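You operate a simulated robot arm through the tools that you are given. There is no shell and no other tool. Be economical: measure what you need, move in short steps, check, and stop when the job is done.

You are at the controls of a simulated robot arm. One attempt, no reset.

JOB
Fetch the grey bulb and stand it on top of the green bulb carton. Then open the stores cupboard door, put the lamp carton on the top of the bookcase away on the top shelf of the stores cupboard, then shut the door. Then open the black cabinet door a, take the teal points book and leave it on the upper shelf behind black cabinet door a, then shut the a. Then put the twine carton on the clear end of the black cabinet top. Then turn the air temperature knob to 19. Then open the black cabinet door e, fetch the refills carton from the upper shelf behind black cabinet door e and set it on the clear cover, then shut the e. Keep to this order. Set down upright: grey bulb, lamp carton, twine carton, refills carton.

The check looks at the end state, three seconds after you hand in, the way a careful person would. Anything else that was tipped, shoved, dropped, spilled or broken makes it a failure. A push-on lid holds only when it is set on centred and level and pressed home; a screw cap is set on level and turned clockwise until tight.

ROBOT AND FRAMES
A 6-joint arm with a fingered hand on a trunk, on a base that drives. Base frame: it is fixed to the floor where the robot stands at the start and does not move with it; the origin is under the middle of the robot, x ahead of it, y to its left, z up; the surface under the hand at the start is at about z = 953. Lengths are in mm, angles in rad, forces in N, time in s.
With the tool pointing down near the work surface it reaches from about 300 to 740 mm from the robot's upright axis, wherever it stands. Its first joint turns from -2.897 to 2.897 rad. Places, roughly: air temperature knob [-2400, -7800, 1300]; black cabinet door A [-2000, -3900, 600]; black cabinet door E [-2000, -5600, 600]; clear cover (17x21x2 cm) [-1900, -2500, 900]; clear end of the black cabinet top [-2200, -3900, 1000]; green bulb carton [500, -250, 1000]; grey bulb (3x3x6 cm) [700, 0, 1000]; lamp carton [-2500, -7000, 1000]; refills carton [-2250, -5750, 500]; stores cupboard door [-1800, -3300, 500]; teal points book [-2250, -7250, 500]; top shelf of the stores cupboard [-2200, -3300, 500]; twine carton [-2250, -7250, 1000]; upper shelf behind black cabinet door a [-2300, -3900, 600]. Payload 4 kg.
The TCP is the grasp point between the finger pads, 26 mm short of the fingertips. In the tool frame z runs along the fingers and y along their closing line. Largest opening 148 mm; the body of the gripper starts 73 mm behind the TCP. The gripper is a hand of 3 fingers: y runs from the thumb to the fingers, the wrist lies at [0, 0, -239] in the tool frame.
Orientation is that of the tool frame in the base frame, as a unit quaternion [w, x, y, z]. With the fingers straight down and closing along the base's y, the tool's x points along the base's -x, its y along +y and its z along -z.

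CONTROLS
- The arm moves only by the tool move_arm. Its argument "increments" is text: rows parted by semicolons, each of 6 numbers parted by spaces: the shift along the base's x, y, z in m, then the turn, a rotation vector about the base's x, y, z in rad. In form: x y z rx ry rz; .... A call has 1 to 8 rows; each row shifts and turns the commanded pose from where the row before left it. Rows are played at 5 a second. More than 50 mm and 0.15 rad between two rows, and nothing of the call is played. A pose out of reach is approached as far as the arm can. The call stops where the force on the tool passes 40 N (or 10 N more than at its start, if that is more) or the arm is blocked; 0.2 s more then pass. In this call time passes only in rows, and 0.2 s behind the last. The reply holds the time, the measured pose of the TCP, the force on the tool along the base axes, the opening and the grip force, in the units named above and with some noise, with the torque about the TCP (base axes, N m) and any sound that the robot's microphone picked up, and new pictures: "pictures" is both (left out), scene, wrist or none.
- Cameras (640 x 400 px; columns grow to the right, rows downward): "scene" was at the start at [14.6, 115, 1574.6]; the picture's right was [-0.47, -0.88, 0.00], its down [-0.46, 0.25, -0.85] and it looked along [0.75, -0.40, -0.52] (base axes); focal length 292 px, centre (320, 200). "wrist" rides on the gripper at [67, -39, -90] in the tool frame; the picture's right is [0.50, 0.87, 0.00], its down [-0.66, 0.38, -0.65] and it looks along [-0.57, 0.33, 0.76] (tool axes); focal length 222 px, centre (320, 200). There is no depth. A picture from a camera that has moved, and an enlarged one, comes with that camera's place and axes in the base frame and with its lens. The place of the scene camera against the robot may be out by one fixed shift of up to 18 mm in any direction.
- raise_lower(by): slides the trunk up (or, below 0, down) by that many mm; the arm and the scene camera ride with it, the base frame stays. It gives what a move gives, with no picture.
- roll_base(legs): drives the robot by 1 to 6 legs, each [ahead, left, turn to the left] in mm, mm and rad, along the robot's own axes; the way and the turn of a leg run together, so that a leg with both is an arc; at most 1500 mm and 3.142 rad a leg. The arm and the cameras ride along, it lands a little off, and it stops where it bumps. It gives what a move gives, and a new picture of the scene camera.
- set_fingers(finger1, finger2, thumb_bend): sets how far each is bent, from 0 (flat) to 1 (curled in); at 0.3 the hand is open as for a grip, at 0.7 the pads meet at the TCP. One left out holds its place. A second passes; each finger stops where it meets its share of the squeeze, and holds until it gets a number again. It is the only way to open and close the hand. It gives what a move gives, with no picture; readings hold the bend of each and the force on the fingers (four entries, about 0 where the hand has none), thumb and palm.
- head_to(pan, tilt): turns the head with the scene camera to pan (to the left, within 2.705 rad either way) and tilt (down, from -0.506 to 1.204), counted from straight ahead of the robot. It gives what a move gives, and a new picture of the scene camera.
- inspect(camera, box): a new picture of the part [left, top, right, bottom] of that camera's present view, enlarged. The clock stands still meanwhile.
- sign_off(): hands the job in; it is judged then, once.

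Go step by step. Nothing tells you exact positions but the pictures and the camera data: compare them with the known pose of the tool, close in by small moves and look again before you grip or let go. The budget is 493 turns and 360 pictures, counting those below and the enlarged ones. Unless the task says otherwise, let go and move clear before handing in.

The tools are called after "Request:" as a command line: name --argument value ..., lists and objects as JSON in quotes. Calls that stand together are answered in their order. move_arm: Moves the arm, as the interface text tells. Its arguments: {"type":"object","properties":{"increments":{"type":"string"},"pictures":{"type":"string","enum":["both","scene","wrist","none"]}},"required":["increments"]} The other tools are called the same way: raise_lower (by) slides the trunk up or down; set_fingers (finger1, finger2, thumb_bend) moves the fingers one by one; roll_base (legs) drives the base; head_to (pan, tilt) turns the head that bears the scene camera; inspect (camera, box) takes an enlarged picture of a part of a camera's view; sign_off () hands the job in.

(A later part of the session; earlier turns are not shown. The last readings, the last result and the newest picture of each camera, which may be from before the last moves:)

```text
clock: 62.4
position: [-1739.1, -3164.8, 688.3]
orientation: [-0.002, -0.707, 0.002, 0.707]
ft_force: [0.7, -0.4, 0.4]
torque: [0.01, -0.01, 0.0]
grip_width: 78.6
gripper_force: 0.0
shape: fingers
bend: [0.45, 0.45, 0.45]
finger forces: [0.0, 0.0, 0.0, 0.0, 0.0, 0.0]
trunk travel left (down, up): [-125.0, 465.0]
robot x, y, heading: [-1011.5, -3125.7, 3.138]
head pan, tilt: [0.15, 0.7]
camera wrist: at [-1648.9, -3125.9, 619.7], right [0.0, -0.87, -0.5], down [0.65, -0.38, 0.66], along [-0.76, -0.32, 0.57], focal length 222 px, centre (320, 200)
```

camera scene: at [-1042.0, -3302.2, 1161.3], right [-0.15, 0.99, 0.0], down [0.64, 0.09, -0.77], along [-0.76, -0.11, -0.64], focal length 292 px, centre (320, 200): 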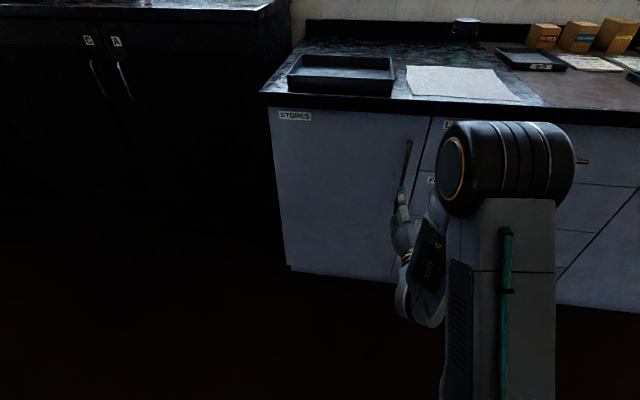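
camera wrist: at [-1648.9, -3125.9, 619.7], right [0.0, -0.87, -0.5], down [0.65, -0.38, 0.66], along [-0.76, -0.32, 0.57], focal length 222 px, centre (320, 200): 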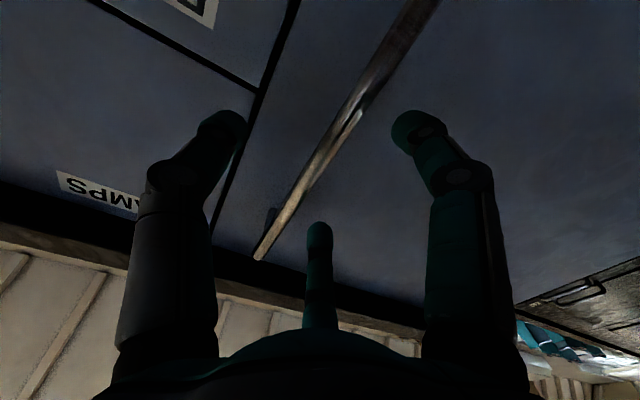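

Request:
move_arm --increments "-0.01 0.001 0 0 0 0;-0.009 0.001 0 0 0 0" --pictures "none"

Request:
set_fingers --finger1 0.72 --finger2 0.72 --thumb_bend 0.72

Request:
inspect --camera "wrist" --box '[120, 40, 520, 290]'

```text
clock: 63.0
position: [-1756.9, -3161.6, 687.6]
orientation: [0.0, -0.707, 0.001, 0.707]
ft_force: [0.7, 0.1, 0.0]
torque: [0.01, -0.04, 0.01]
grip_width: 78.5
gripper_force: 0.2
shape: fingers
bend: [0.45, 0.45, 0.45]
finger forces: [0.0, 0.0, 0.1, 0.1, 0.1, 0.1]
trunk travel left (down, up): [-125.0, 465.0]
robot x, y, heading: [-1012.8, -3125.6, 3.139]
head pan, tilt: [0.15, 0.7]
```

```text
clock: 64.0
position: [-1757.0, -3161.2, 687.5]
orientation: [-0.002, -0.707, 0.0, 0.707]
ft_force: [-1.8, -2.9, 1.1]
torque: [-0.02, -0.03, 0.01]
grip_width: 0.0
gripper_force: 4.4
shape: fingers
bend: [0.71, 0.71, 0.71]
finger forces: [3.4, 3.5, 0.1, 0.0, 2.4, 0.0]
trunk travel left (down, up): [-125.0, 465.0]
robot x, y, heading: [-1011.2, -3127.7, 3.141]
head pan, tilt: [0.15, 0.7]
```

```text
1.60 times, centred on (320, 165) of wrist
camera zoom: at [-1667.2, -3123.0, 619.8], right [0.0, -0.87, -0.5], down [0.65, -0.38, 0.66], along [-0.76, -0.33, 0.57], focal length 355 px, centre (320, 256)
```

zoom: 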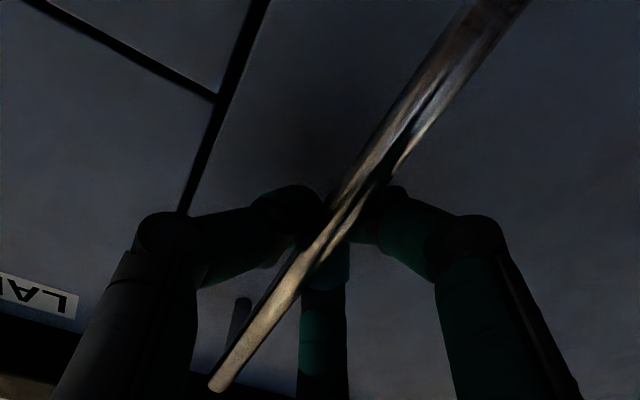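

The fingers are hooked round the bar, so I pull the door along its arc.

Request:
move_arm --increments "0.015 -0.001 0 0 0 -0.037;0.0154 -0.0026 0 0 0 -0.038;0.03 -0.0058 0 0 0 -0.075;0.0295 -0.0081 0 0 0 -0.075" --pictures "both"

```text
clock: 65.0
position: [-1667.9, -3179.3, 686.1]
orientation: [0.078, -0.703, 0.081, 0.703]
ft_force: [-1.4, -3.7, 0.0]
torque: [-0.01, 0.02, 0.02]
grip_width: 0.0
gripper_force: 2.4
shape: fingers
bend: [0.71, 0.71, 0.71]
finger forces: [2.3, 2.5, 0.0, 0.1, 0.1, 0.0]
trunk travel left (down, up): [-125.0, 465.0]
robot x, y, heading: [-1014.1, -3120.4, 3.139]
head pan, tilt: [0.15, 0.7]
camera scene: at [-1042.4, -3302.4, 1161.2], right [-0.15, 0.99, 0.0], down [0.64, 0.09, -0.76], along [-0.76, -0.11, -0.64], focal length 292 px, centre (320, 200)
camera wrist: at [-1571.0, -3162.7, 618.9], right [-0.19, -0.85, -0.5], down [0.55, -0.51, 0.66], along [-0.81, -0.15, 0.57], focal length 222 px, centre (320, 200)
```

scene: 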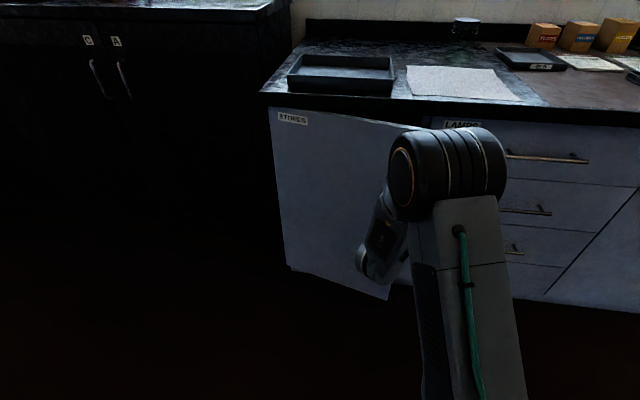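
wrist: 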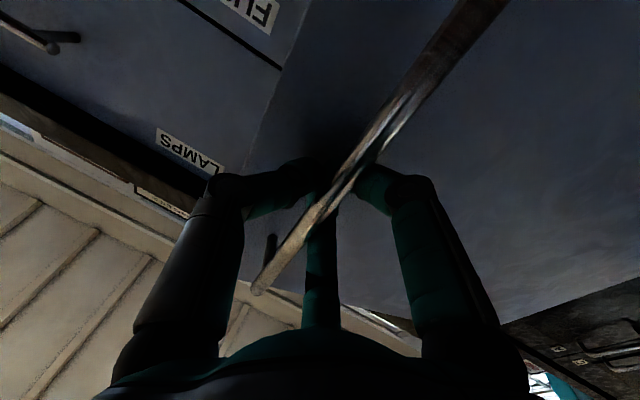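

Request:
move_arm --increments "0.0288 -0.0103 0 0 0 -0.075;0.028 -0.0124 0 0 0 -0.075;0.027 -0.0145 0 0 0 -0.075;0.0258 -0.0164 0 0 0 -0.075;0.0245 -0.0183 0 0 0 -0.075" --pictures "both"

```text
clock: 66.2
position: [-1531.7, -3251.1, 687.2]
orientation: [0.208, -0.675, 0.209, 0.676]
ft_force: [-13.7, -15.6, -0.5]
torque: [0.0, 0.01, -0.09]
grip_width: 3.5
gripper_force: 9.6
shape: fingers
bend: [0.66, 0.67, 0.72]
finger forces: [10.1, 10.3, 0.1, 0.0, 0.1, 0.1]
trunk travel left (down, up): [-125.0, 465.0]
robot x, y, heading: [-1012.4, -3124.8, 3.141]
head pan, tilt: [0.15, 0.7]
camera scene: at [-1043.5, -3303.1, 1161.1], right [-0.15, 0.99, 0.0], down [0.64, 0.09, -0.76], along [-0.76, -0.11, -0.64], focal length 292 px, centre (320, 200)
camera wrist: at [-1436.8, -3270.3, 619.4], right [-0.49, -0.72, -0.5], down [0.33, -0.68, 0.66], along [-0.81, 0.16, 0.57], focal length 222 px, centre (320, 200)
```

scene: 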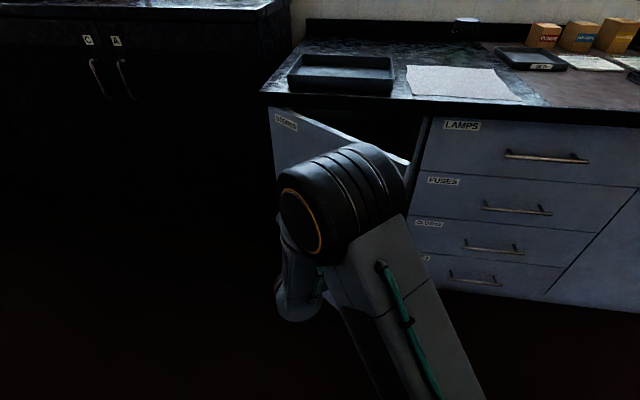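
wrist: 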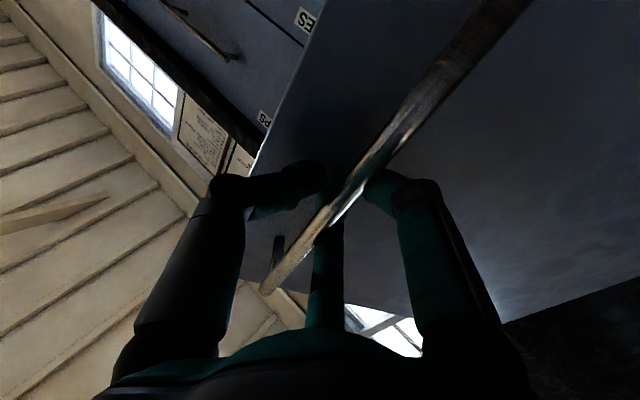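

Request:
move_arm --increments "-0.004 -0.006 0 0 0 0;0.0205 -0.0245 0 0 0 -0.075;0.019 -0.0255 0 0 0 -0.075;0.0178 -0.0265 0 0 0 -0.075" --pictures "wrist"

```text
clock: 67.2
position: [-1478.7, -3330.9, 688.8]
orientation: [0.282, -0.647, 0.285, 0.648]
ft_force: [-0.9, -0.3, 0.1]
torque: [0.0, 0.01, -0.01]
grip_width: 0.0
gripper_force: 0.0
shape: fingers
bend: [0.71, 0.71, 0.71]
finger forces: [0.1, 0.1, 0.0, 0.1, 0.1, 0.1]
trunk travel left (down, up): [-125.0, 465.0]
robot x, y, heading: [-1016.2, -3120.0, 3.138]
head pan, tilt: [0.15, 0.7]
camera wrist: at [-1389.0, -3372.3, 621.5], right [-0.64, -0.59, -0.5], down [0.17, -0.73, 0.66], along [-0.75, 0.34, 0.57], focal length 222 px, centre (320, 200)
```

wrist: 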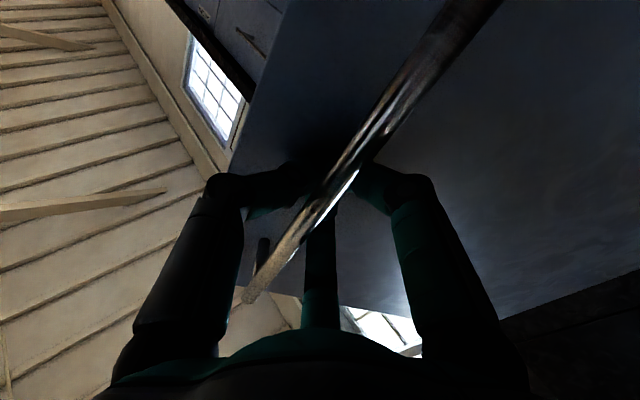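

Request:
move_arm --increments "0.0134 -0.0239 0 0 0 -0.075;0.0116 -0.0248 0 0 0 -0.075;0.0097 -0.0256 0 0 0 -0.075;0.0078 -0.0263 0 0 0 -0.075" --pictures "scene"

```text
clock: 68.0
position: [-1473.2, -3377.5, 683.5]
orientation: [-0.355, 0.612, -0.355, -0.611]
ft_force: [27.7, 13.6, 18.2]
torque: [0.24, -0.47, 0.42]
grip_width: 9.8
gripper_force: 34.1
shape: fingers
bend: [0.71, 0.71, 0.59]
finger forces: [0.0, 0.0, 0.0, 0.0, 67.8, 0.0]
out of reach, approached as far as the arm can: row 3, 4
trunk travel left (down, up): [-125.0, 465.0]
robot x, y, heading: [-1007.9, -3124.3, 3.136]
head pan, tilt: [0.15, 0.7]
stopped in row 4: the force on the tool passed its limit at 51 N (the readings are from after the stop); the commanded pose is now the measured one
camera scene: at [-1039.0, -3300.9, 1161.8], right [-0.15, 0.99, 0.0], down [0.64, 0.09, -0.77], along [-0.76, -0.11, -0.64], focal length 292 px, centre (320, 200)
```

scene: 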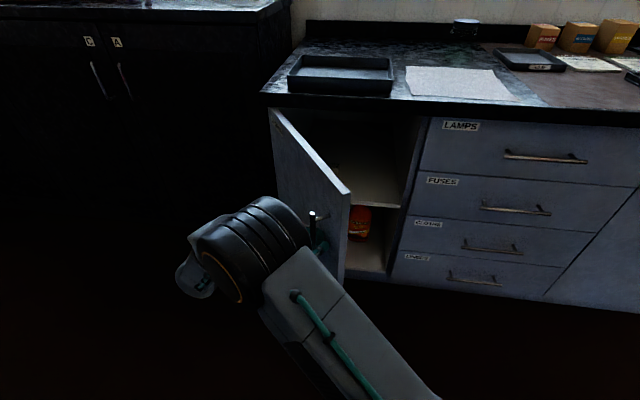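

I let go of the bar and back off along the tool axis.

Request:
set_fingers --finger1 0.3 --finger2 0.3 --thumb_bend 0.3

Request:
move_arm --increments "0.01 -0.017 0 0 0 0;0.012 -0.02 0 0 0 0;0.02 -0.02 0 0 0 0" --pictures "both"

```text
clock: 69.0
position: [-1475.6, -3378.3, 682.0]
orientation: [-0.355, 0.613, -0.356, -0.61]
ft_force: [-0.1, 0.8, 0.0]
torque: [0.02, 0.0, 0.0]
grip_width: 126.5
gripper_force: 0.0
shape: fingers
bend: [0.3, 0.3, 0.3]
finger forces: [0.1, 0.0, 0.1, 0.0, 0.1, 0.0]
trunk travel left (down, up): [-125.0, 465.0]
robot x, y, heading: [-1013.7, -3125.1, 3.139]
head pan, tilt: [0.15, 0.7]
```

```text
clock: 69.8
position: [-1473.9, -3378.3, 681.1]
orientation: [-0.355, 0.612, -0.356, -0.61]
ft_force: [0.5, 0.2, -0.5]
torque: [0.04, 0.03, 0.01]
grip_width: 126.6
gripper_force: 0.0
shape: fingers
bend: [0.3, 0.3, 0.3]
finger forces: [0.1, 0.0, 0.0, 0.0, 0.1, 0.0]
out of reach, approached as far as the arm can: row 1, 2, 3
trunk travel left (down, up): [-125.0, 465.0]
robot x, y, heading: [-1012.4, -3122.1, 3.138]
head pan, tilt: [0.15, 0.7]
camera scene: at [-1042.0, -3302.2, 1161.3], right [-0.15, 0.99, 0.0], down [0.64, 0.09, -0.76], along [-0.76, -0.11, -0.64], focal length 292 px, centre (320, 200)
camera wrist: at [-1396.8, -3438.1, 613.6], right [-0.75, -0.43, -0.5], down [-0.01, -0.75, 0.66], along [-0.66, 0.5, 0.56], focal length 222 px, centre (320, 200)
```

scene: 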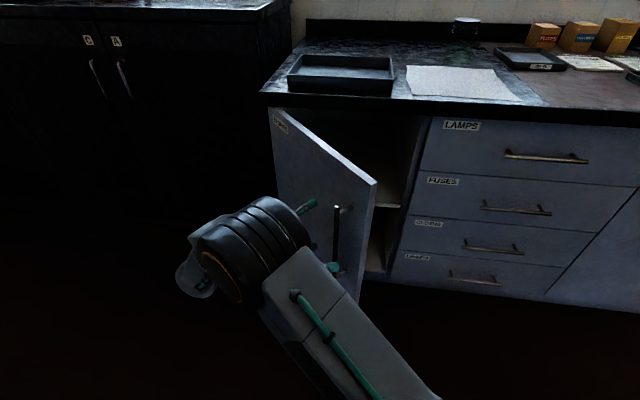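
wrist: 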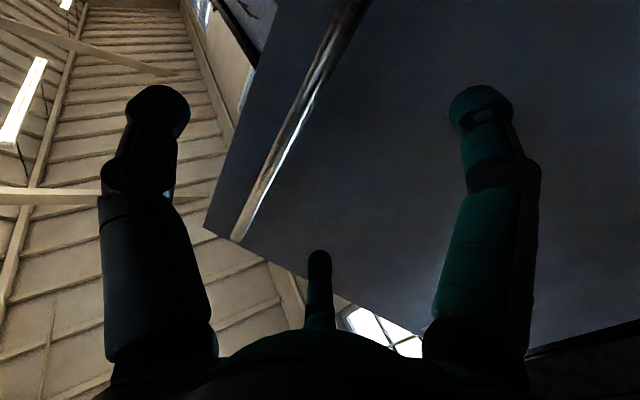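

Request:
roll_base --legs '[[-60, 100, 0]]'

```text
clock: 71.1
position: [-1415.6, -3478.3, 680.8]
orientation: [-0.354, 0.613, -0.356, -0.61]
ft_force: [-1.0, 0.3, -0.9]
torque: [0.0, -0.02, -0.02]
grip_width: 126.6
gripper_force: 0.0
shape: fingers
bend: [0.3, 0.3, 0.3]
finger forces: [0.0, 0.1, 0.1, 0.0, 0.1, 0.0]
trunk travel left (down, up): [-125.0, 465.0]
robot x, y, heading: [-953.3, -3225.2, 3.137]
head pan, tilt: [0.15, 0.7]
camera scene: at [-982.3, -3403.0, 1161.3], right [-0.15, 0.99, 0.0], down [0.64, 0.09, -0.76], along [-0.76, -0.11, -0.64], focal length 292 px, centre (320, 200)
```

scene: 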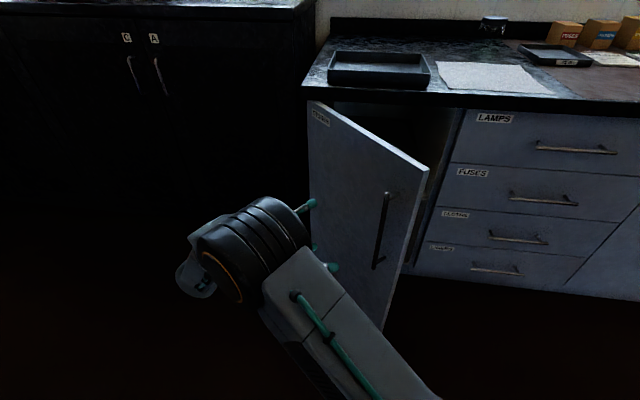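

Request:
set_fingers --finger1 0.7 --finger2 0.7 --thumb_bend 0.7

Request:
roll_base --legs '[[-100, 0, 0], [0, -300, 0]]'

```text
clock: 72.1
position: [-1414.4, -3478.6, 681.7]
orientation: [-0.355, 0.612, -0.356, -0.611]
ft_force: [0.7, 0.3, 0.3]
torque: [0.01, 0.05, -0.01]
grip_width: 0.4
gripper_force: 0.1
shape: fingers
bend: [0.69, 0.69, 0.7]
finger forces: [0.0, 0.1, 0.0, 0.1, 0.0, 0.0]
trunk travel left (down, up): [-125.0, 465.0]
robot x, y, heading: [-953.7, -3225.9, 3.137]
head pan, tilt: [0.15, 0.7]
```

```text
clock: 74.9
position: [-1317.4, -3174.9, 680.9]
orientation: [-0.355, 0.612, -0.356, -0.61]
ft_force: [0.3, 0.0, -0.2]
torque: [0.01, 0.0, -0.03]
grip_width: 0.2
gripper_force: 0.0
shape: fingers
bend: [0.69, 0.69, 0.7]
finger forces: [0.0, 0.0, 0.0, 0.0, 0.1, 0.0]
trunk travel left (down, up): [-125.0, 465.0]
robot x, y, heading: [-852.5, -2921.6, 3.133]
head pan, tilt: [0.15, 0.7]
camera scene: at [-883.6, -3100.1, 1161.3], right [-0.14, 0.99, 0.0], down [0.64, 0.09, -0.76], along [-0.76, -0.11, -0.64], focal length 292 px, centre (320, 200)
```

scene: 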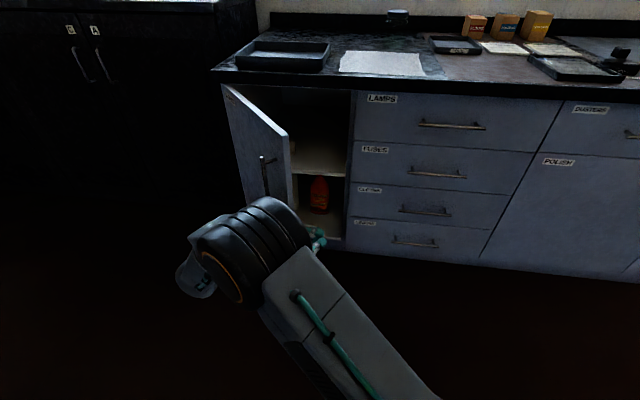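

Request:
inspect --camera "scene" --box '[200, 70, 380, 260]'

Request:
move_arm --increments "0 0.01 0 0 0 0.15;0 0.01 0 0 0 0.15;-0.01 0.01 0 0 0 0.15;-0.01 0.01 0 0 0 0.15;-0.01 0.01 0 0 0 0.15;-0.01 0.01 0 0 0 0.15;-0.01 0.01 0 0 0 0.15" --pictures "scene"

```text
2.11 times, centred on (290, 165) of scene
camera zoom: at [-883.6, -3100.1, 1161.3], right [-0.14, 0.99, 0.0], down [0.64, 0.09, -0.76], along [-0.76, -0.11, -0.64], focal length 615 px, centre (383, 274)
```

zoom: 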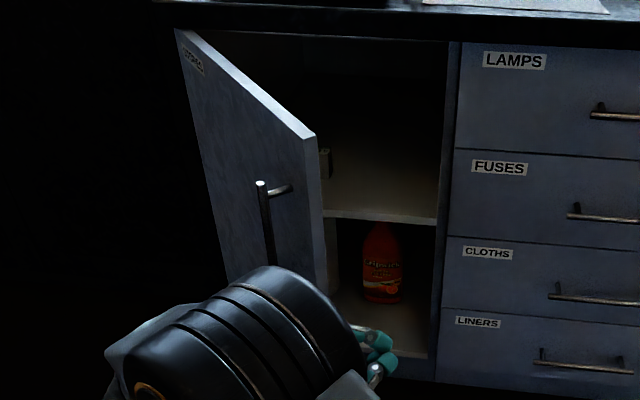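

```text
clock: 76.5
position: [-1366.5, -3106.7, 682.4]
orientation: [-0.002, 0.709, -0.002, -0.705]
ft_force: [0.2, 0.2, 0.9]
torque: [0.0, 0.0, -0.02]
grip_width: 0.2
gripper_force: 0.1
shape: fingers
bend: [0.69, 0.69, 0.7]
finger forces: [0.1, 0.1, 0.0, 0.0, 0.1, 0.0]
trunk travel left (down, up): [-125.0, 465.0]
robot x, y, heading: [-853.9, -2921.9, 3.133]
head pan, tilt: [0.15, 0.7]
camera scene: at [-883.4, -3100.4, 1161.2], right [-0.14, 0.99, 0.0], down [0.64, 0.09, -0.77], along [-0.76, -0.11, -0.64], focal length 292 px, centre (320, 200)
```

scene: 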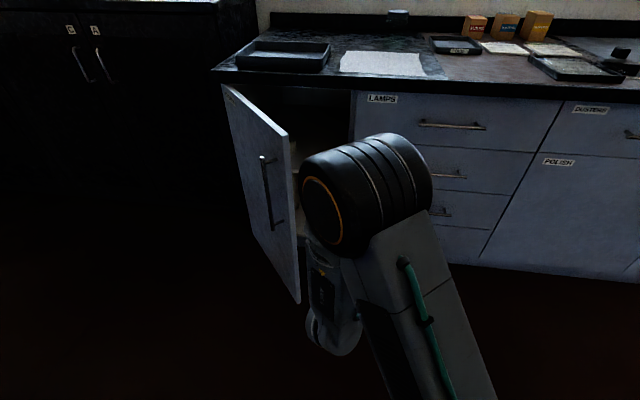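

Request:
move_arm --increments "-0.04 0.005 0 0 0 0;-0.04 0.005 0 0 0 0;-0.04 0.005 0 0 0 0;-0.04 0.005 0 0 0 0;-0.04 0.005 0 0 0 0" --pictures "none"

Request:
roll_base --legs '[[0, 70, 0]]'

Request:
move_arm --increments "0 -0.03 0 0 0 0;0 -0.03 0 0 0 0;0 -0.03 0 0 0 0;0 -0.03 0 0 0 0;0.01 -0.03 0 0 0 0;0.01 -0.03 0 0 0 0" --pictures "scene"

```text
clock: 77.7
position: [-1567.5, -3080.1, 680.0]
orientation: [-0.003, 0.708, -0.002, -0.706]
ft_force: [0.5, -1.0, -0.5]
torque: [0.0, -0.01, -0.03]
grip_width: 0.0
gripper_force: 0.0
shape: fingers
bend: [0.69, 0.69, 0.7]
finger forces: [0.0, 0.0, 0.1, 0.0, 0.1, 0.0]
trunk travel left (down, up): [-125.0, 465.0]
robot x, y, heading: [-855.0, -2923.9, 3.134]
head pan, tilt: [0.15, 0.7]
```

```text
clock: 78.7
position: [-1567.7, -3149.2, 680.6]
orientation: [-0.002, 0.709, -0.002, -0.705]
ft_force: [0.9, 0.3, 0.5]
torque: [-0.04, 0.02, -0.02]
grip_width: 0.3
gripper_force: 0.1
shape: fingers
bend: [0.69, 0.69, 0.7]
finger forces: [0.0, 0.0, 0.0, 0.0, 0.1, 0.0]
trunk travel left (down, up): [-125.0, 465.0]
robot x, y, heading: [-853.1, -2992.0, 3.137]
head pan, tilt: [0.15, 0.7]
camera scene: at [-884.0, -3168.7, 1161.3], right [-0.14, 0.99, 0.0], down [0.64, 0.09, -0.76], along [-0.76, -0.11, -0.64], focal length 292 px, centre (320, 200)
```

scene: 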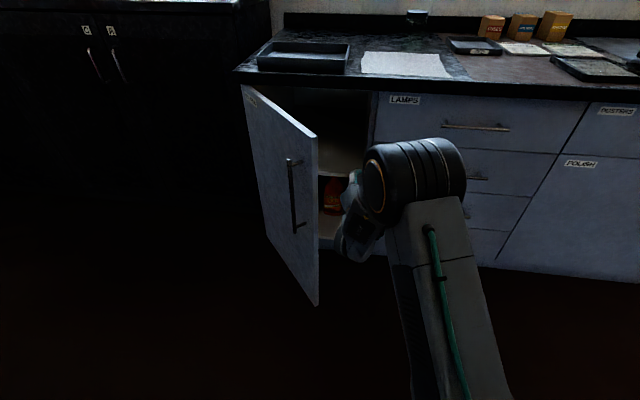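

```text
clock: 80.0
position: [-1550.1, -3311.7, 679.4]
orientation: [-0.001, 0.709, -0.001, -0.705]
ft_force: [19.9, 11.3, 11.1]
torque: [-0.36, -1.47, 2.21]
grip_width: 0.2
gripper_force: 0.0
shape: fingers
bend: [0.69, 0.69, 0.7]
finger forces: [0.1, 0.0, 0.1, 0.1, 0.0, 0.0]
trunk travel left (down, up): [-125.0, 465.0]
robot x, y, heading: [-850.6, -2987.6, 3.136]
head pan, tilt: [0.15, 0.7]
stopped in row 6: the force on the tool passed its limit at 55 N (the readings are from after the stop); the commanded pose is now the measured one
camera scene: at [-881.4, -3167.0, 1161.8], right [-0.14, 0.99, 0.0], down [0.64, 0.09, -0.77], along [-0.76, -0.11, -0.64], focal length 292 px, centre (320, 200)
```

scene: 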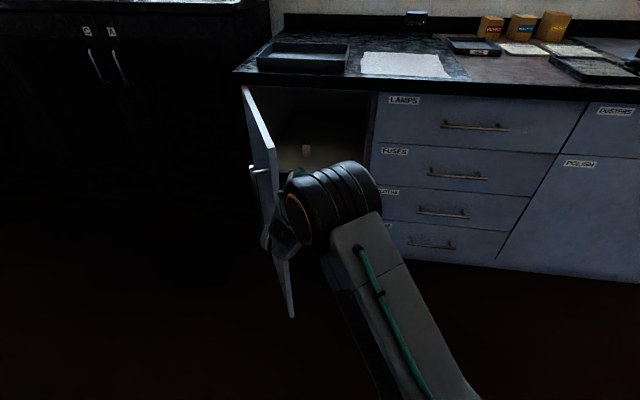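

Request:
move_arm --increments "0 0.04 0 0 0 0;0 0.04 0 0 0 0;0 0.04 0 0 0 0" --pictures "none"

Request:
roll_base --legs '[[-40, 130, 0]]'

Request:
move_arm --increments "0 -0.03 0 0 0 0;0 -0.03 0 0 0 0;0 -0.03 0 0 0 0;0 -0.03 0 0 0 0;0 -0.03 0 0 0 0" --pictures "scene"

```text
clock: 80.8
position: [-1550.4, -3191.3, 677.8]
orientation: [-0.003, 0.71, -0.001, -0.704]
ft_force: [1.3, 0.2, 0.0]
torque: [0.03, 0.0, -0.03]
grip_width: 0.0
gripper_force: 0.0
shape: fingers
bend: [0.69, 0.69, 0.7]
finger forces: [0.0, 0.0, 0.0, 0.0, 0.0, 0.1]
trunk travel left (down, up): [-125.0, 465.0]
robot x, y, heading: [-853.4, -2989.8, 3.137]
head pan, tilt: [0.15, 0.7]
```

```text
clock: 82.1
position: [-1511.5, -3322.4, 678.4]
orientation: [-0.002, 0.71, 0.0, -0.704]
ft_force: [-0.3, 0.1, 0.3]
torque: [-0.01, 0.01, -0.03]
grip_width: 0.1
gripper_force: 0.1
shape: fingers
bend: [0.69, 0.69, 0.7]
finger forces: [0.0, 0.0, 0.1, 0.0, 0.0, 0.1]
trunk travel left (down, up): [-125.0, 465.0]
robot x, y, heading: [-812.6, -3119.1, 3.137]
head pan, tilt: [0.15, 0.7]
camera scene: at [-843.6, -3298.3, 1161.3], right [-0.15, 0.99, 0.0], down [0.64, 0.09, -0.76], along [-0.76, -0.11, -0.64], focal length 292 px, centre (320, 200)
```

scene: 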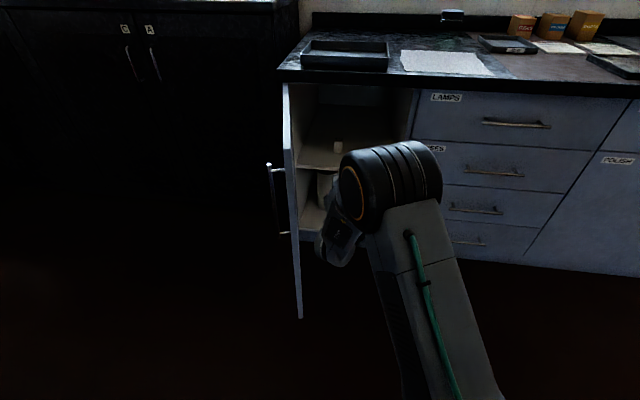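

```text
clock: 83.3
position: [-1509.8, -3472.4, 676.0]
orientation: [-0.002, 0.71, -0.001, -0.705]
ft_force: [-0.1, -0.6, -0.5]
torque: [0.04, -0.03, 0.0]
grip_width: 0.0
gripper_force: 0.2
shape: fingers
bend: [0.69, 0.69, 0.7]
finger forces: [0.0, 0.1, 0.1, 0.1, 0.0, 0.1]
trunk travel left (down, up): [-125.0, 465.0]
robot x, y, heading: [-811.9, -3117.8, 3.142]
head pan, tilt: [0.15, 0.7]
camera scene: at [-843.6, -3298.1, 1161.3], right [-0.15, 0.99, 0.0], down [0.64, 0.09, -0.76], along [-0.76, -0.11, -0.64], focal length 292 px, centre (320, 200)
```

scene: 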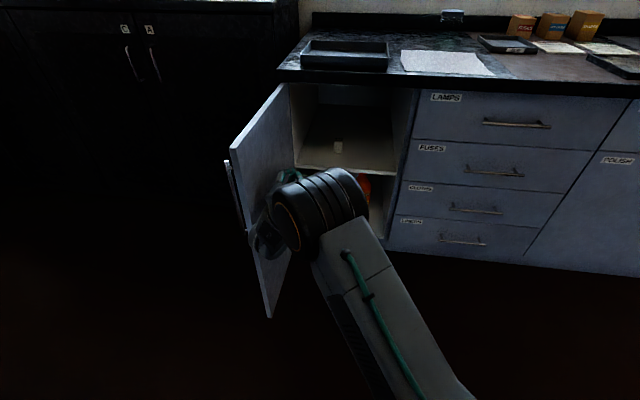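

The door is now wide open. I withdraw and look into the cupboard to measure the top shelf.

Request:
move_arm --increments "0.02 0.04 0 0 0 0;0.03 0.04 0 0 0 0;0.04 0.03 0 0 0 0;0.04 0.03 0 0 0 0;0.04 0.03 0 0 0 0;0.04 0.03 0 0 0 0" --pictures "none"

Request:
inspect --camera "scene" --box '[220, 60, 440, 260]'

```text
clock: 84.7
position: [-1334.2, -3298.0, 676.8]
orientation: [-0.003, 0.709, -0.001, -0.705]
ft_force: [1.3, 0.7, -0.2]
torque: [0.05, 0.0, -0.03]
grip_width: 0.2
gripper_force: 0.1
shape: fingers
bend: [0.69, 0.69, 0.7]
finger forces: [0.0, 0.0, 0.0, 0.0, 0.1, 0.1]
out of reach, approached as far as the arm can: row 6
trunk travel left (down, up): [-125.0, 465.0]
robot x, y, heading: [-813.5, -3120.0, 3.138]
head pan, tilt: [0.15, 0.7]
```

```text
2.00 times, centred on (330, 160) of scene
camera zoom: at [-843.5, -3298.4, 1161.3], right [-0.15, 0.99, 0.0], down [0.64, 0.09, -0.76], along [-0.76, -0.11, -0.64], focal length 584 px, centre (300, 280)
```

zoom: 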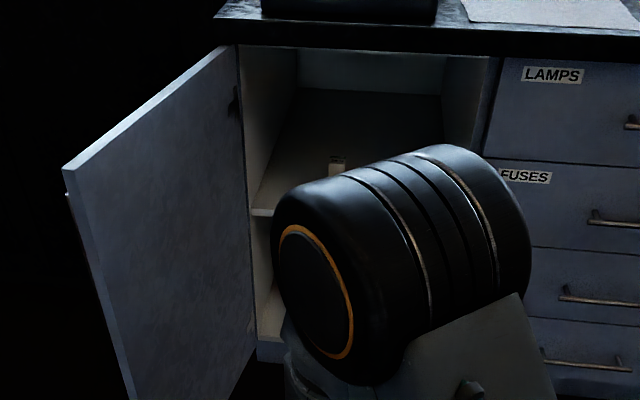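

Request:
move_arm --increments "0 0.045 0 0 0 0;0 0.045 0 0 0 0;0 0.045 0 0 0 0;0 0.045 0 0 0 0;0 0.045 0 0 0 0" --pictures "none"

Request:
inspect --camera "scene" --box '[260, 70, 430, 250]'

```text
clock: 85.9
position: [-1396.1, -3097.8, 671.7]
orientation: [-0.002, 0.71, 0.0, -0.704]
ft_force: [0.6, -0.5, 0.4]
torque: [0.0, 0.01, -0.04]
grip_width: 0.1
gripper_force: 0.2
shape: fingers
bend: [0.69, 0.69, 0.7]
finger forces: [0.1, 0.1, 0.1, 0.0, 0.0, 0.0]
out of reach, approached as far as the arm can: row 1, 2, 3, 4
trunk travel left (down, up): [-125.0, 465.0]
robot x, y, heading: [-815.6, -3119.6, 3.141]
head pan, tilt: [0.15, 0.7]
```

```text
2.22 times, centred on (345, 160) of scene
camera zoom: at [-843.5, -3298.7, 1161.2], right [-0.15, 0.99, 0.0], down [0.64, 0.09, -0.76], along [-0.76, -0.11, -0.64], focal length 649 px, centre (264, 289)
```

zoom: 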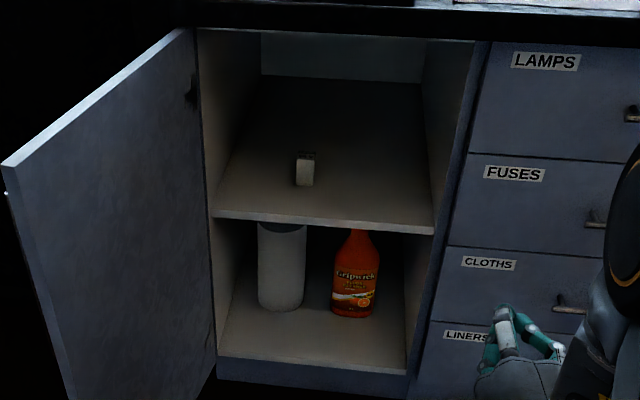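

The cupboard's top shelf is at z≈500, with a small white carton on it near [-1935, -3382]; I'll place mine to the right of that. Now I raise up, turn the tool down, and drive to the bookcase.

Request:
raise_lower --by 400

Request:
move_arm --increments "0 0 0.02 0 -0.15 0;0 0 0.02 0 -0.15 0;0.01 0 0.02 0 -0.15 0;0.01 0 0.02 0 -0.15 0;0.01 0 0.02 0 -0.15 0;0.01 0 0.02 0 -0.15 0;0.02 0 0.02 0 -0.15 0;0.02 0 0.02 0 -0.15 0" --pictures "none"

Request:
move_arm --increments "0.02 0 0 0 -0.15 0;0.02 0 0 0 -0.15 0;0.02 0 0 0 -0.07 0" --pictures "none"

Request:
head_to --pan 0 --tilt 0.4

Request:
roll_base --legs '[[0, -150, 0], [0, 0, 1.571], [1000, -30, 0]]'

```text
clock: 89.8
position: [-1395.2, -3099.5, 1072.0]
orientation: [-0.002, 0.71, 0.0, -0.704]
ft_force: [-0.3, -1.2, 0.0]
torque: [-0.01, 0.01, -0.01]
grip_width: 0.0
gripper_force: 0.1
shape: fingers
bend: [0.69, 0.69, 0.7]
finger forces: [0.0, 0.1, 0.0, 0.1, 0.0, 0.1]
trunk travel left (down, up): [-525.0, 65.0]
robot x, y, heading: [-814.0, -3120.2, 3.137]
head pan, tilt: [0.15, 0.7]
```

```text
clock: 91.6
position: [-1315.3, -3098.3, 1233.2]
orientation: [-0.001, 0.983, 0.002, -0.182]
ft_force: [-0.8, -0.3, 0.9]
torque: [0.0, -0.03, -0.01]
grip_width: 0.0
gripper_force: 0.1
shape: fingers
bend: [0.7, 0.69, 0.7]
finger forces: [0.0, 0.0, 0.1, 0.0, 0.1, 0.1]
out of reach, approached as far as the arm can: row 5
trunk travel left (down, up): [-525.0, 65.0]
robot x, y, heading: [-815.0, -3117.3, 3.134]
head pan, tilt: [0.15, 0.7]
```

```text
clock: 92.4
position: [-1255.7, -3098.7, 1232.8]
orientation: [-0.001, 1.0, 0.002, 0.004]
ft_force: [-0.1, -0.2, 0.1]
torque: [0.0, 0.01, -0.01]
grip_width: 0.0
gripper_force: 0.1
shape: fingers
bend: [0.7, 0.69, 0.7]
finger forces: [0.1, 0.0, 0.0, 0.0, 0.1, 0.1]
trunk travel left (down, up): [-525.0, 65.0]
robot x, y, heading: [-815.0, -3119.6, 3.138]
head pan, tilt: [0.15, 0.7]
```

```text
clock: 93.2
position: [-1255.5, -3099.3, 1232.3]
orientation: [-0.002, 1.0, 0.001, 0.003]
ft_force: [-0.1, 0.6, -0.3]
torque: [0.03, 0.02, 0.04]
grip_width: 0.0
gripper_force: 0.1
shape: fingers
bend: [0.7, 0.69, 0.7]
finger forces: [0.0, 0.0, 0.1, 0.1, 0.1, 0.0]
trunk travel left (down, up): [-525.0, 65.0]
robot x, y, heading: [-813.1, -3121.0, 3.14]
head pan, tilt: [0.0, 0.4]
camera scene: at [-852.1, -3285.6, 1588.1], right [0.0, 1.0, 0.0], down [0.39, 0.0, -0.92], along [-0.92, 0.0, -0.39], focal length 292 px, centre (320, 200)
```

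scene: 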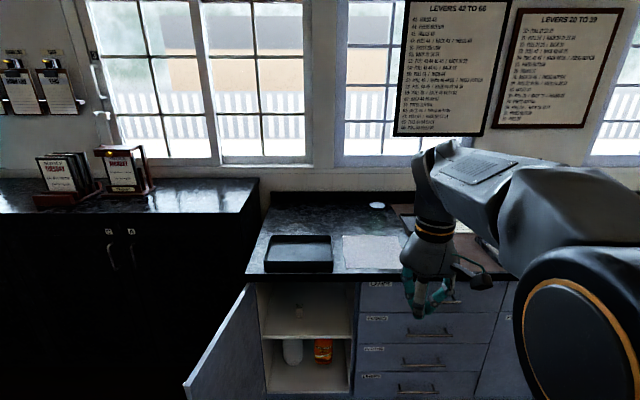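

```text
clock: 103.2
position: [-821.1, -4401.2, 1233.6]
orientation: [-0.004, 0.693, 0.721, 0.001]
ft_force: [-0.2, 0.1, -0.8]
torque: [0.02, 0.01, 0.0]
grip_width: 0.0
gripper_force: 0.1
shape: fingers
bend: [0.7, 0.69, 0.7]
finger forces: [0.1, 0.0, 0.1, 0.0, 0.0, 0.1]
trunk travel left (down, up): [-525.0, 65.0]
robot x, y, heading: [-818.1, -3960.9, -1.536]
head pan, tilt: [0.0, 0.4]
camera scene: at [-657.5, -3990.1, 1588.1], right [-1.0, -0.03, 0.0], down [-0.01, 0.39, -0.92], along [0.03, -0.92, -0.39], focal length 292 px, centre (320, 200)
```

scene: 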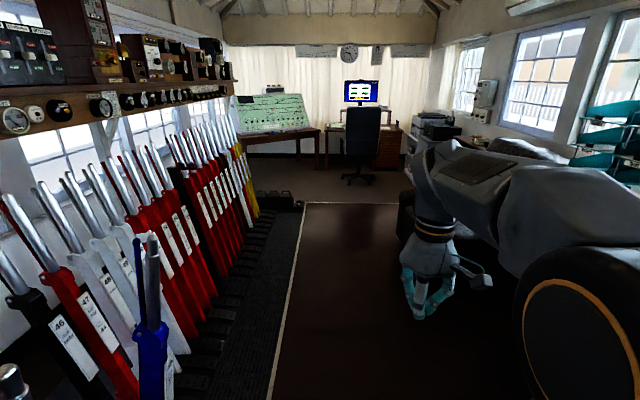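

Request:
roll_base --legs '[[0, 0, -0.035], [1400, -60, 0]]'

Request:
head_to --pan -0.5 --tilt 0.4

```text
clock: 110.6
position: [-895.8, -5812.7, 1233.7]
orientation: [-0.003, 0.705, 0.709, 0.001]
ft_force: [0.5, 0.2, 0.9]
torque: [0.0, 0.02, -0.04]
grip_width: 0.0
gripper_force: 0.1
shape: fingers
bend: [0.7, 0.69, 0.7]
finger forces: [0.0, 0.1, 0.0, 0.0, 0.0, 0.0]
trunk travel left (down, up): [-525.0, 65.0]
robot x, y, heading: [-873.5, -5369.5, -1.571]
head pan, tilt: [0.0, 0.4]
camera scene: at [-719.3, -5407.7, 1588.1], right [-1.0, 0.0, 0.0], down [0.0, 0.39, -0.92], along [0.0, -0.92, -0.39], focal length 292 px, centre (320, 200)
```

scene: 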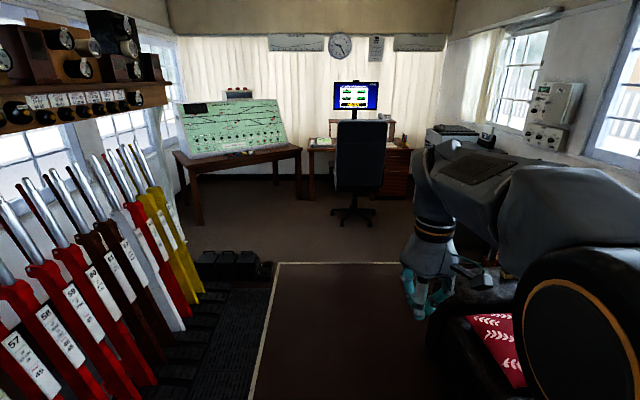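

```text
clock: 111.5
position: [-897.2, -5812.5, 1230.8]
orientation: [-0.003, 0.705, 0.709, 0.001]
ft_force: [1.4, 0.3, -0.6]
torque: [0.02, 0.0, -0.01]
grip_width: 0.0
gripper_force: 0.1
shape: fingers
bend: [0.7, 0.69, 0.7]
finger forces: [0.1, 0.1, 0.0, 0.0, 0.1, 0.0]
trunk travel left (down, up): [-525.0, 65.0]
robot x, y, heading: [-871.0, -5372.5, -1.571]
head pan, tilt: [-0.499, 0.4]
camera scene: at [-763.6, -5396.4, 1588.1], right [-0.88, 0.48, 0.0], down [0.19, 0.34, -0.92], along [-0.44, -0.81, -0.39], focal length 292 px, centre (320, 200)
```

scene: 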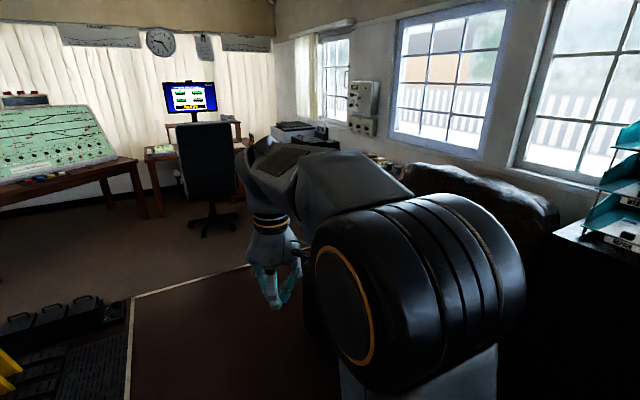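

Request:
roll_base --legs '[[1200, 0, 0]]'

Request:
head_to --pan -0.3 --tilt 0.5

```text
clock: 117.6
position: [-896.8, -7021.2, 1233.3]
orientation: [-0.003, 0.705, 0.709, 0.0]
ft_force: [-0.3, 0.2, -1.0]
torque: [0.0, -0.01, 0.0]
grip_width: 0.1
gripper_force: 0.1
shape: fingers
bend: [0.7, 0.69, 0.7]
finger forces: [0.0, 0.1, 0.0, 0.0, 0.0, 0.1]
trunk travel left (down, up): [-525.0, 65.0]
robot x, y, heading: [-876.5, -6576.1, -1.575]
head pan, tilt: [-0.499, 0.4]
camera scene: at [-764.4, -6604.5, 1588.1], right [-0.88, 0.48, 0.0], down [0.19, 0.34, -0.92], along [-0.44, -0.81, -0.39], focal length 292 px, centre (320, 200)
```

scene: 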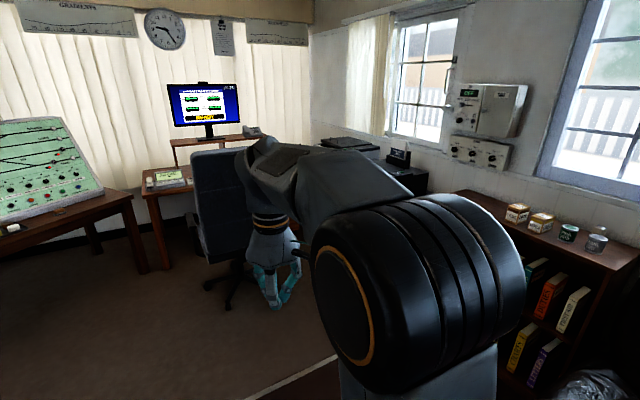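

```text
clock: 118.4
position: [-897.2, -7020.4, 1233.3]
orientation: [-0.003, 0.705, 0.709, 0.001]
ft_force: [1.1, -0.3, 0.7]
torque: [0.02, 0.0, -0.02]
grip_width: 0.0
gripper_force: 0.0
shape: fingers
bend: [0.7, 0.69, 0.7]
finger forces: [0.1, 0.1, 0.0, 0.0, 0.0, 0.0]
trunk travel left (down, up): [-525.0, 65.0]
robot x, y, heading: [-876.9, -6577.6, -1.574]
head pan, tilt: [-0.3, 0.499]
camera scene: at [-747.1, -6610.0, 1579.0], right [-0.95, 0.3, 0.0], down [0.14, 0.46, -0.88], along [-0.26, -0.84, -0.48], focal length 292 px, centre (320, 200)
```

scene: 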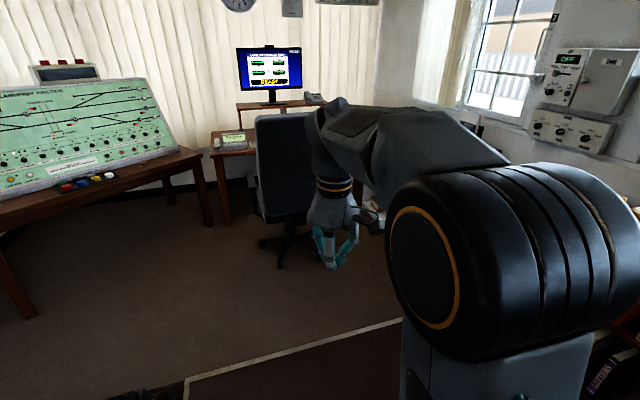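

Request:
roll_base --legs '[[650, 0, 0], [0, 0, -1.567]]'

Request:
head_to --pan 0.1 --tilt 0.5

```text
clock: 125.8
position: [-1320.4, -7226.9, 1231.5]
orientation: [-0.001, 1.0, 0.008, 0.002]
ft_force: [0.7, 0.5, -0.4]
torque: [-0.02, 0.03, -0.01]
grip_width: 0.0
gripper_force: 0.1
shape: fingers
bend: [0.7, 0.69, 0.7]
finger forces: [0.0, 0.0, 0.0, 0.0, 0.0, 0.0]
trunk travel left (down, up): [-525.0, 65.0]
robot x, y, heading: [-877.1, -7243.8, -3.132]
head pan, tilt: [-0.3, 0.499]
camera scene: at [-908.0, -7382.7, 1579.0], right [0.29, 0.96, 0.0], down [0.46, -0.14, -0.88], along [-0.84, 0.25, -0.48], focal length 292 px, centre (320, 200)
```

scene: 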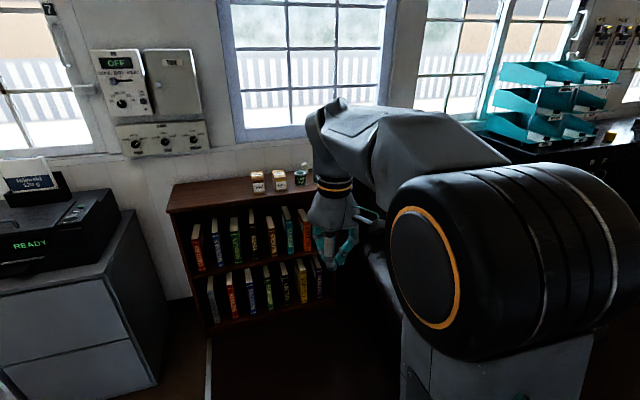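

```text
clock: 126.7
position: [-1319.2, -7228.5, 1232.8]
orientation: [-0.002, 1.0, 0.008, 0.002]
ft_force: [-0.2, 0.3, 0.1]
torque: [0.02, 0.02, 0.05]
grip_width: 0.0
gripper_force: 0.0
shape: fingers
bend: [0.7, 0.69, 0.7]
finger forces: [0.1, 0.0, 0.0, 0.0, 0.0, 0.0]
trunk travel left (down, up): [-525.0, 65.0]
robot x, y, heading: [-878.2, -7241.0, -3.134]
head pan, tilt: [0.099, 0.499]
camera scene: at [-911.3, -7418.6, 1579.0], right [-0.11, 0.99, 0.0], down [0.48, 0.05, -0.88], along [-0.87, -0.09, -0.48], focal length 292 px, centre (320, 200)
```

scene: 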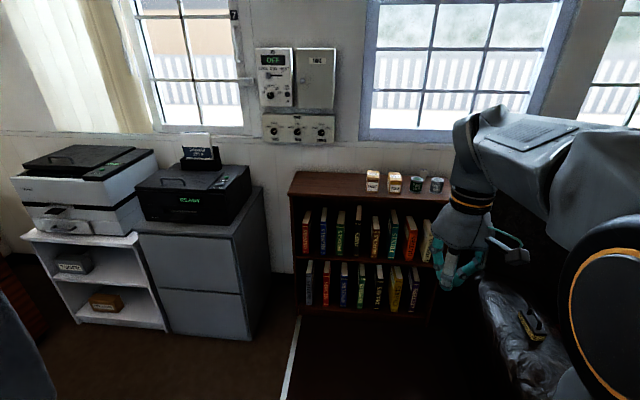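

Request:
inspect --camera "scene" --box '[340, 155, 460, 220]'

Request:
inspect --camera "scene" --box '[290, 190, 450, 320]'

Request:
inspect --camera "scene" --box '[245, 40, 345, 150]'

```text
5.33 times, centred on (400, 188) of scene
camera zoom: at [-911.3, -7418.6, 1579.0], right [-0.11, 0.99, 0.0], down [0.48, 0.05, -0.88], along [-0.87, -0.09, -0.48], focal length 1558 px, centre (-107, 267)
```

zoom: 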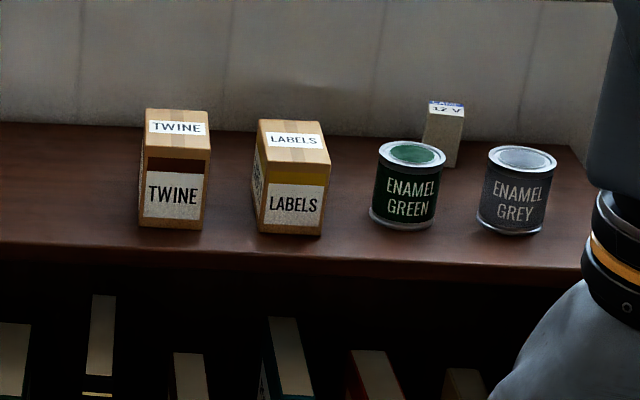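

```text
3.08 times, centred on (370, 255) of scene
camera zoom: at [-911.3, -7418.6, 1579.0], right [-0.11, 0.99, 0.0], down [0.48, 0.05, -0.88], along [-0.87, -0.09, -0.48], focal length 899 px, centre (166, 31)
```

zoom: 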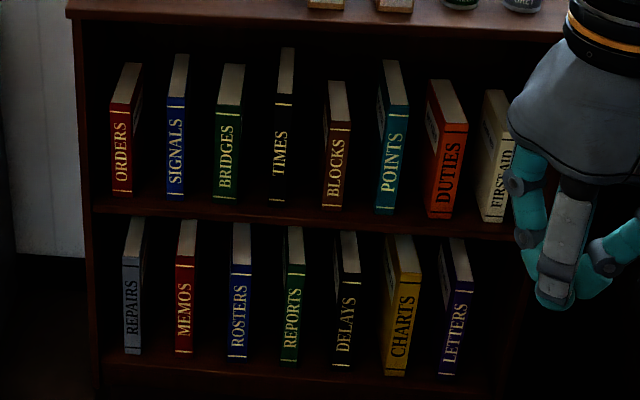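

```text
3.64 times, centred on (295, 95) of scene
camera zoom: at [-911.3, -7418.6, 1579.0], right [-0.11, 0.99, 0.0], down [0.48, 0.05, -0.88], along [-0.87, -0.09, -0.48], focal length 1062 px, centre (411, 582)
```

zoom: 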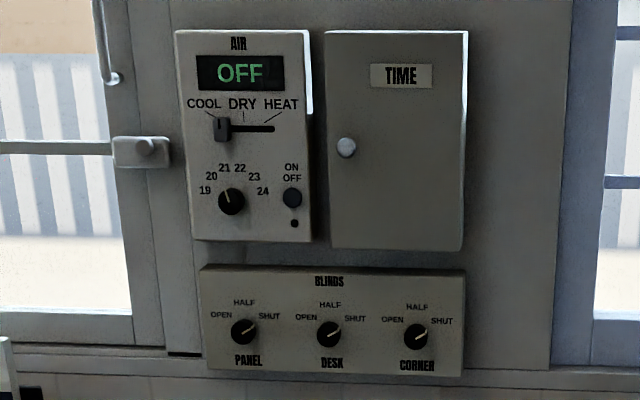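

The lamp carton ("LAMP 12 V") stands behind the green enamel tin on the bookcase top. I drive closer so the wrist camera can see it.

Request:
roll_base --legs '[[700, -130, -0.008]]'

Request:
head_to --pan 0.2 --tilt 0.7

```text
clock: 130.6
position: [-2026.2, -7108.8, 1232.9]
orientation: [-0.002, 1.0, 0.011, 0.002]
ft_force: [0.8, -0.2, -0.1]
torque: [-0.01, 0.03, -0.01]
grip_width: 0.0
gripper_force: 0.1
shape: fingers
bend: [0.7, 0.69, 0.7]
finger forces: [0.0, 0.0, 0.1, 0.1, 0.1, 0.0]
trunk travel left (down, up): [-525.0, 65.0]
robot x, y, heading: [-1585.5, -7123.7, -3.126]
head pan, tilt: [0.099, 0.499]
camera scene: at [-1617.4, -7296.8, 1579.0], right [-0.11, 0.99, 0.0], down [0.48, 0.05, -0.88], along [-0.87, -0.1, -0.48], focal length 292 px, centre (320, 200)
```

scene: 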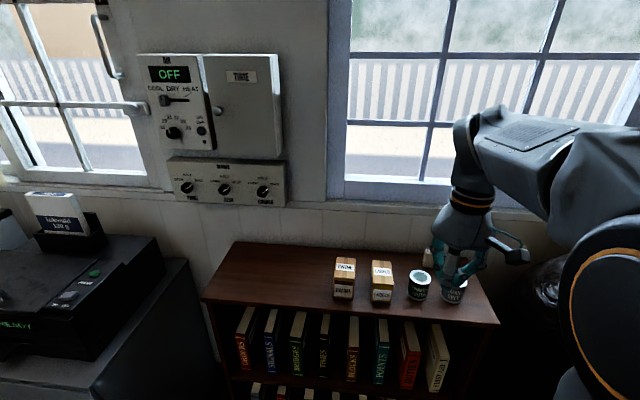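

```text
clock: 131.4
position: [-2026.2, -7108.7, 1233.6]
orientation: [-0.001, 1.0, 0.01, 0.003]
ft_force: [-0.4, -0.2, -1.5]
torque: [-0.03, 0.01, -0.01]
grip_width: 0.0
gripper_force: 0.1
shape: fingers
bend: [0.7, 0.69, 0.7]
finger forces: [0.0, 0.1, 0.1, 0.0, 0.1, 0.0]
trunk travel left (down, up): [-525.0, 65.0]
robot x, y, heading: [-1584.8, -7124.3, -3.127]
head pan, tilt: [0.201, 0.7]
camera scene: at [-1609.9, -7304.6, 1561.3], right [-0.21, 0.98, 0.0], down [0.63, 0.14, -0.77], along [-0.75, -0.16, -0.64], focal length 292 px, centre (320, 200)
```

scene: 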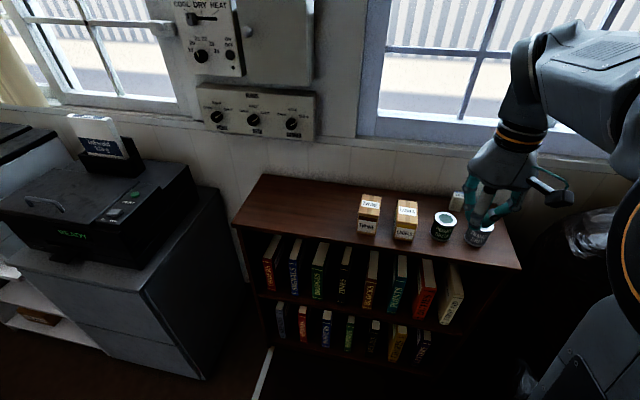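

Request:
inspect --camera "scene" --box '[340, 170, 520, 290]'

Request:
inspect --camera "wrist" --box '[0, 0, 640, 400]'

```text
3.33 times, centred on (430, 230) of scene
camera zoom: at [-1609.9, -7304.6, 1561.3], right [-0.21, 0.98, 0.0], down [0.63, 0.14, -0.77], along [-0.75, -0.16, -0.64], focal length 974 px, centre (-47, 100)
```

zoom: 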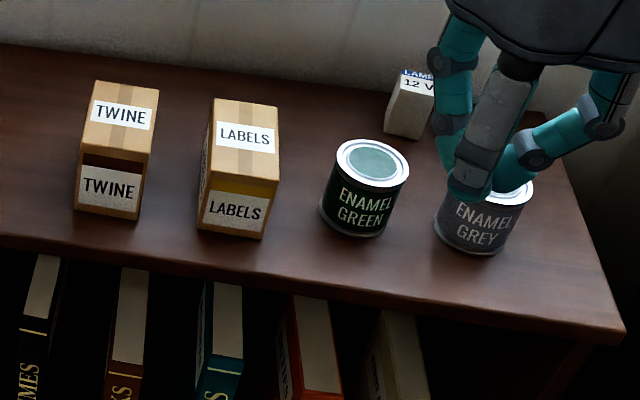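

```text
1.00 times, centred on (320, 200) of wrist (not enlarged: the box is as wide or as high as the picture)
camera zoom: at [-1960.6, -7068.5, 1323.3], right [0.52, -0.86, 0.0], down [-0.65, -0.39, 0.65], along [-0.55, -0.34, -0.76], focal length 222 px, centre (320, 200)
```

zoom: 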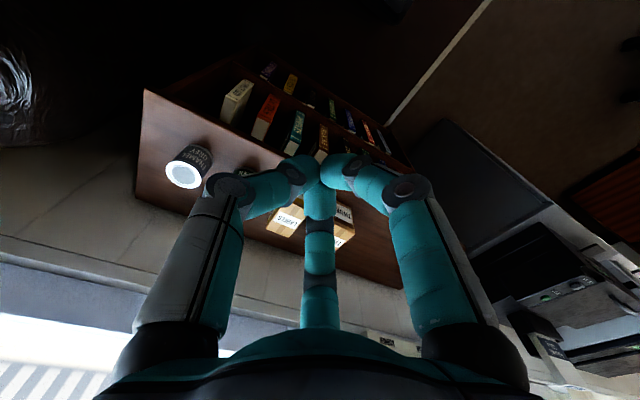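

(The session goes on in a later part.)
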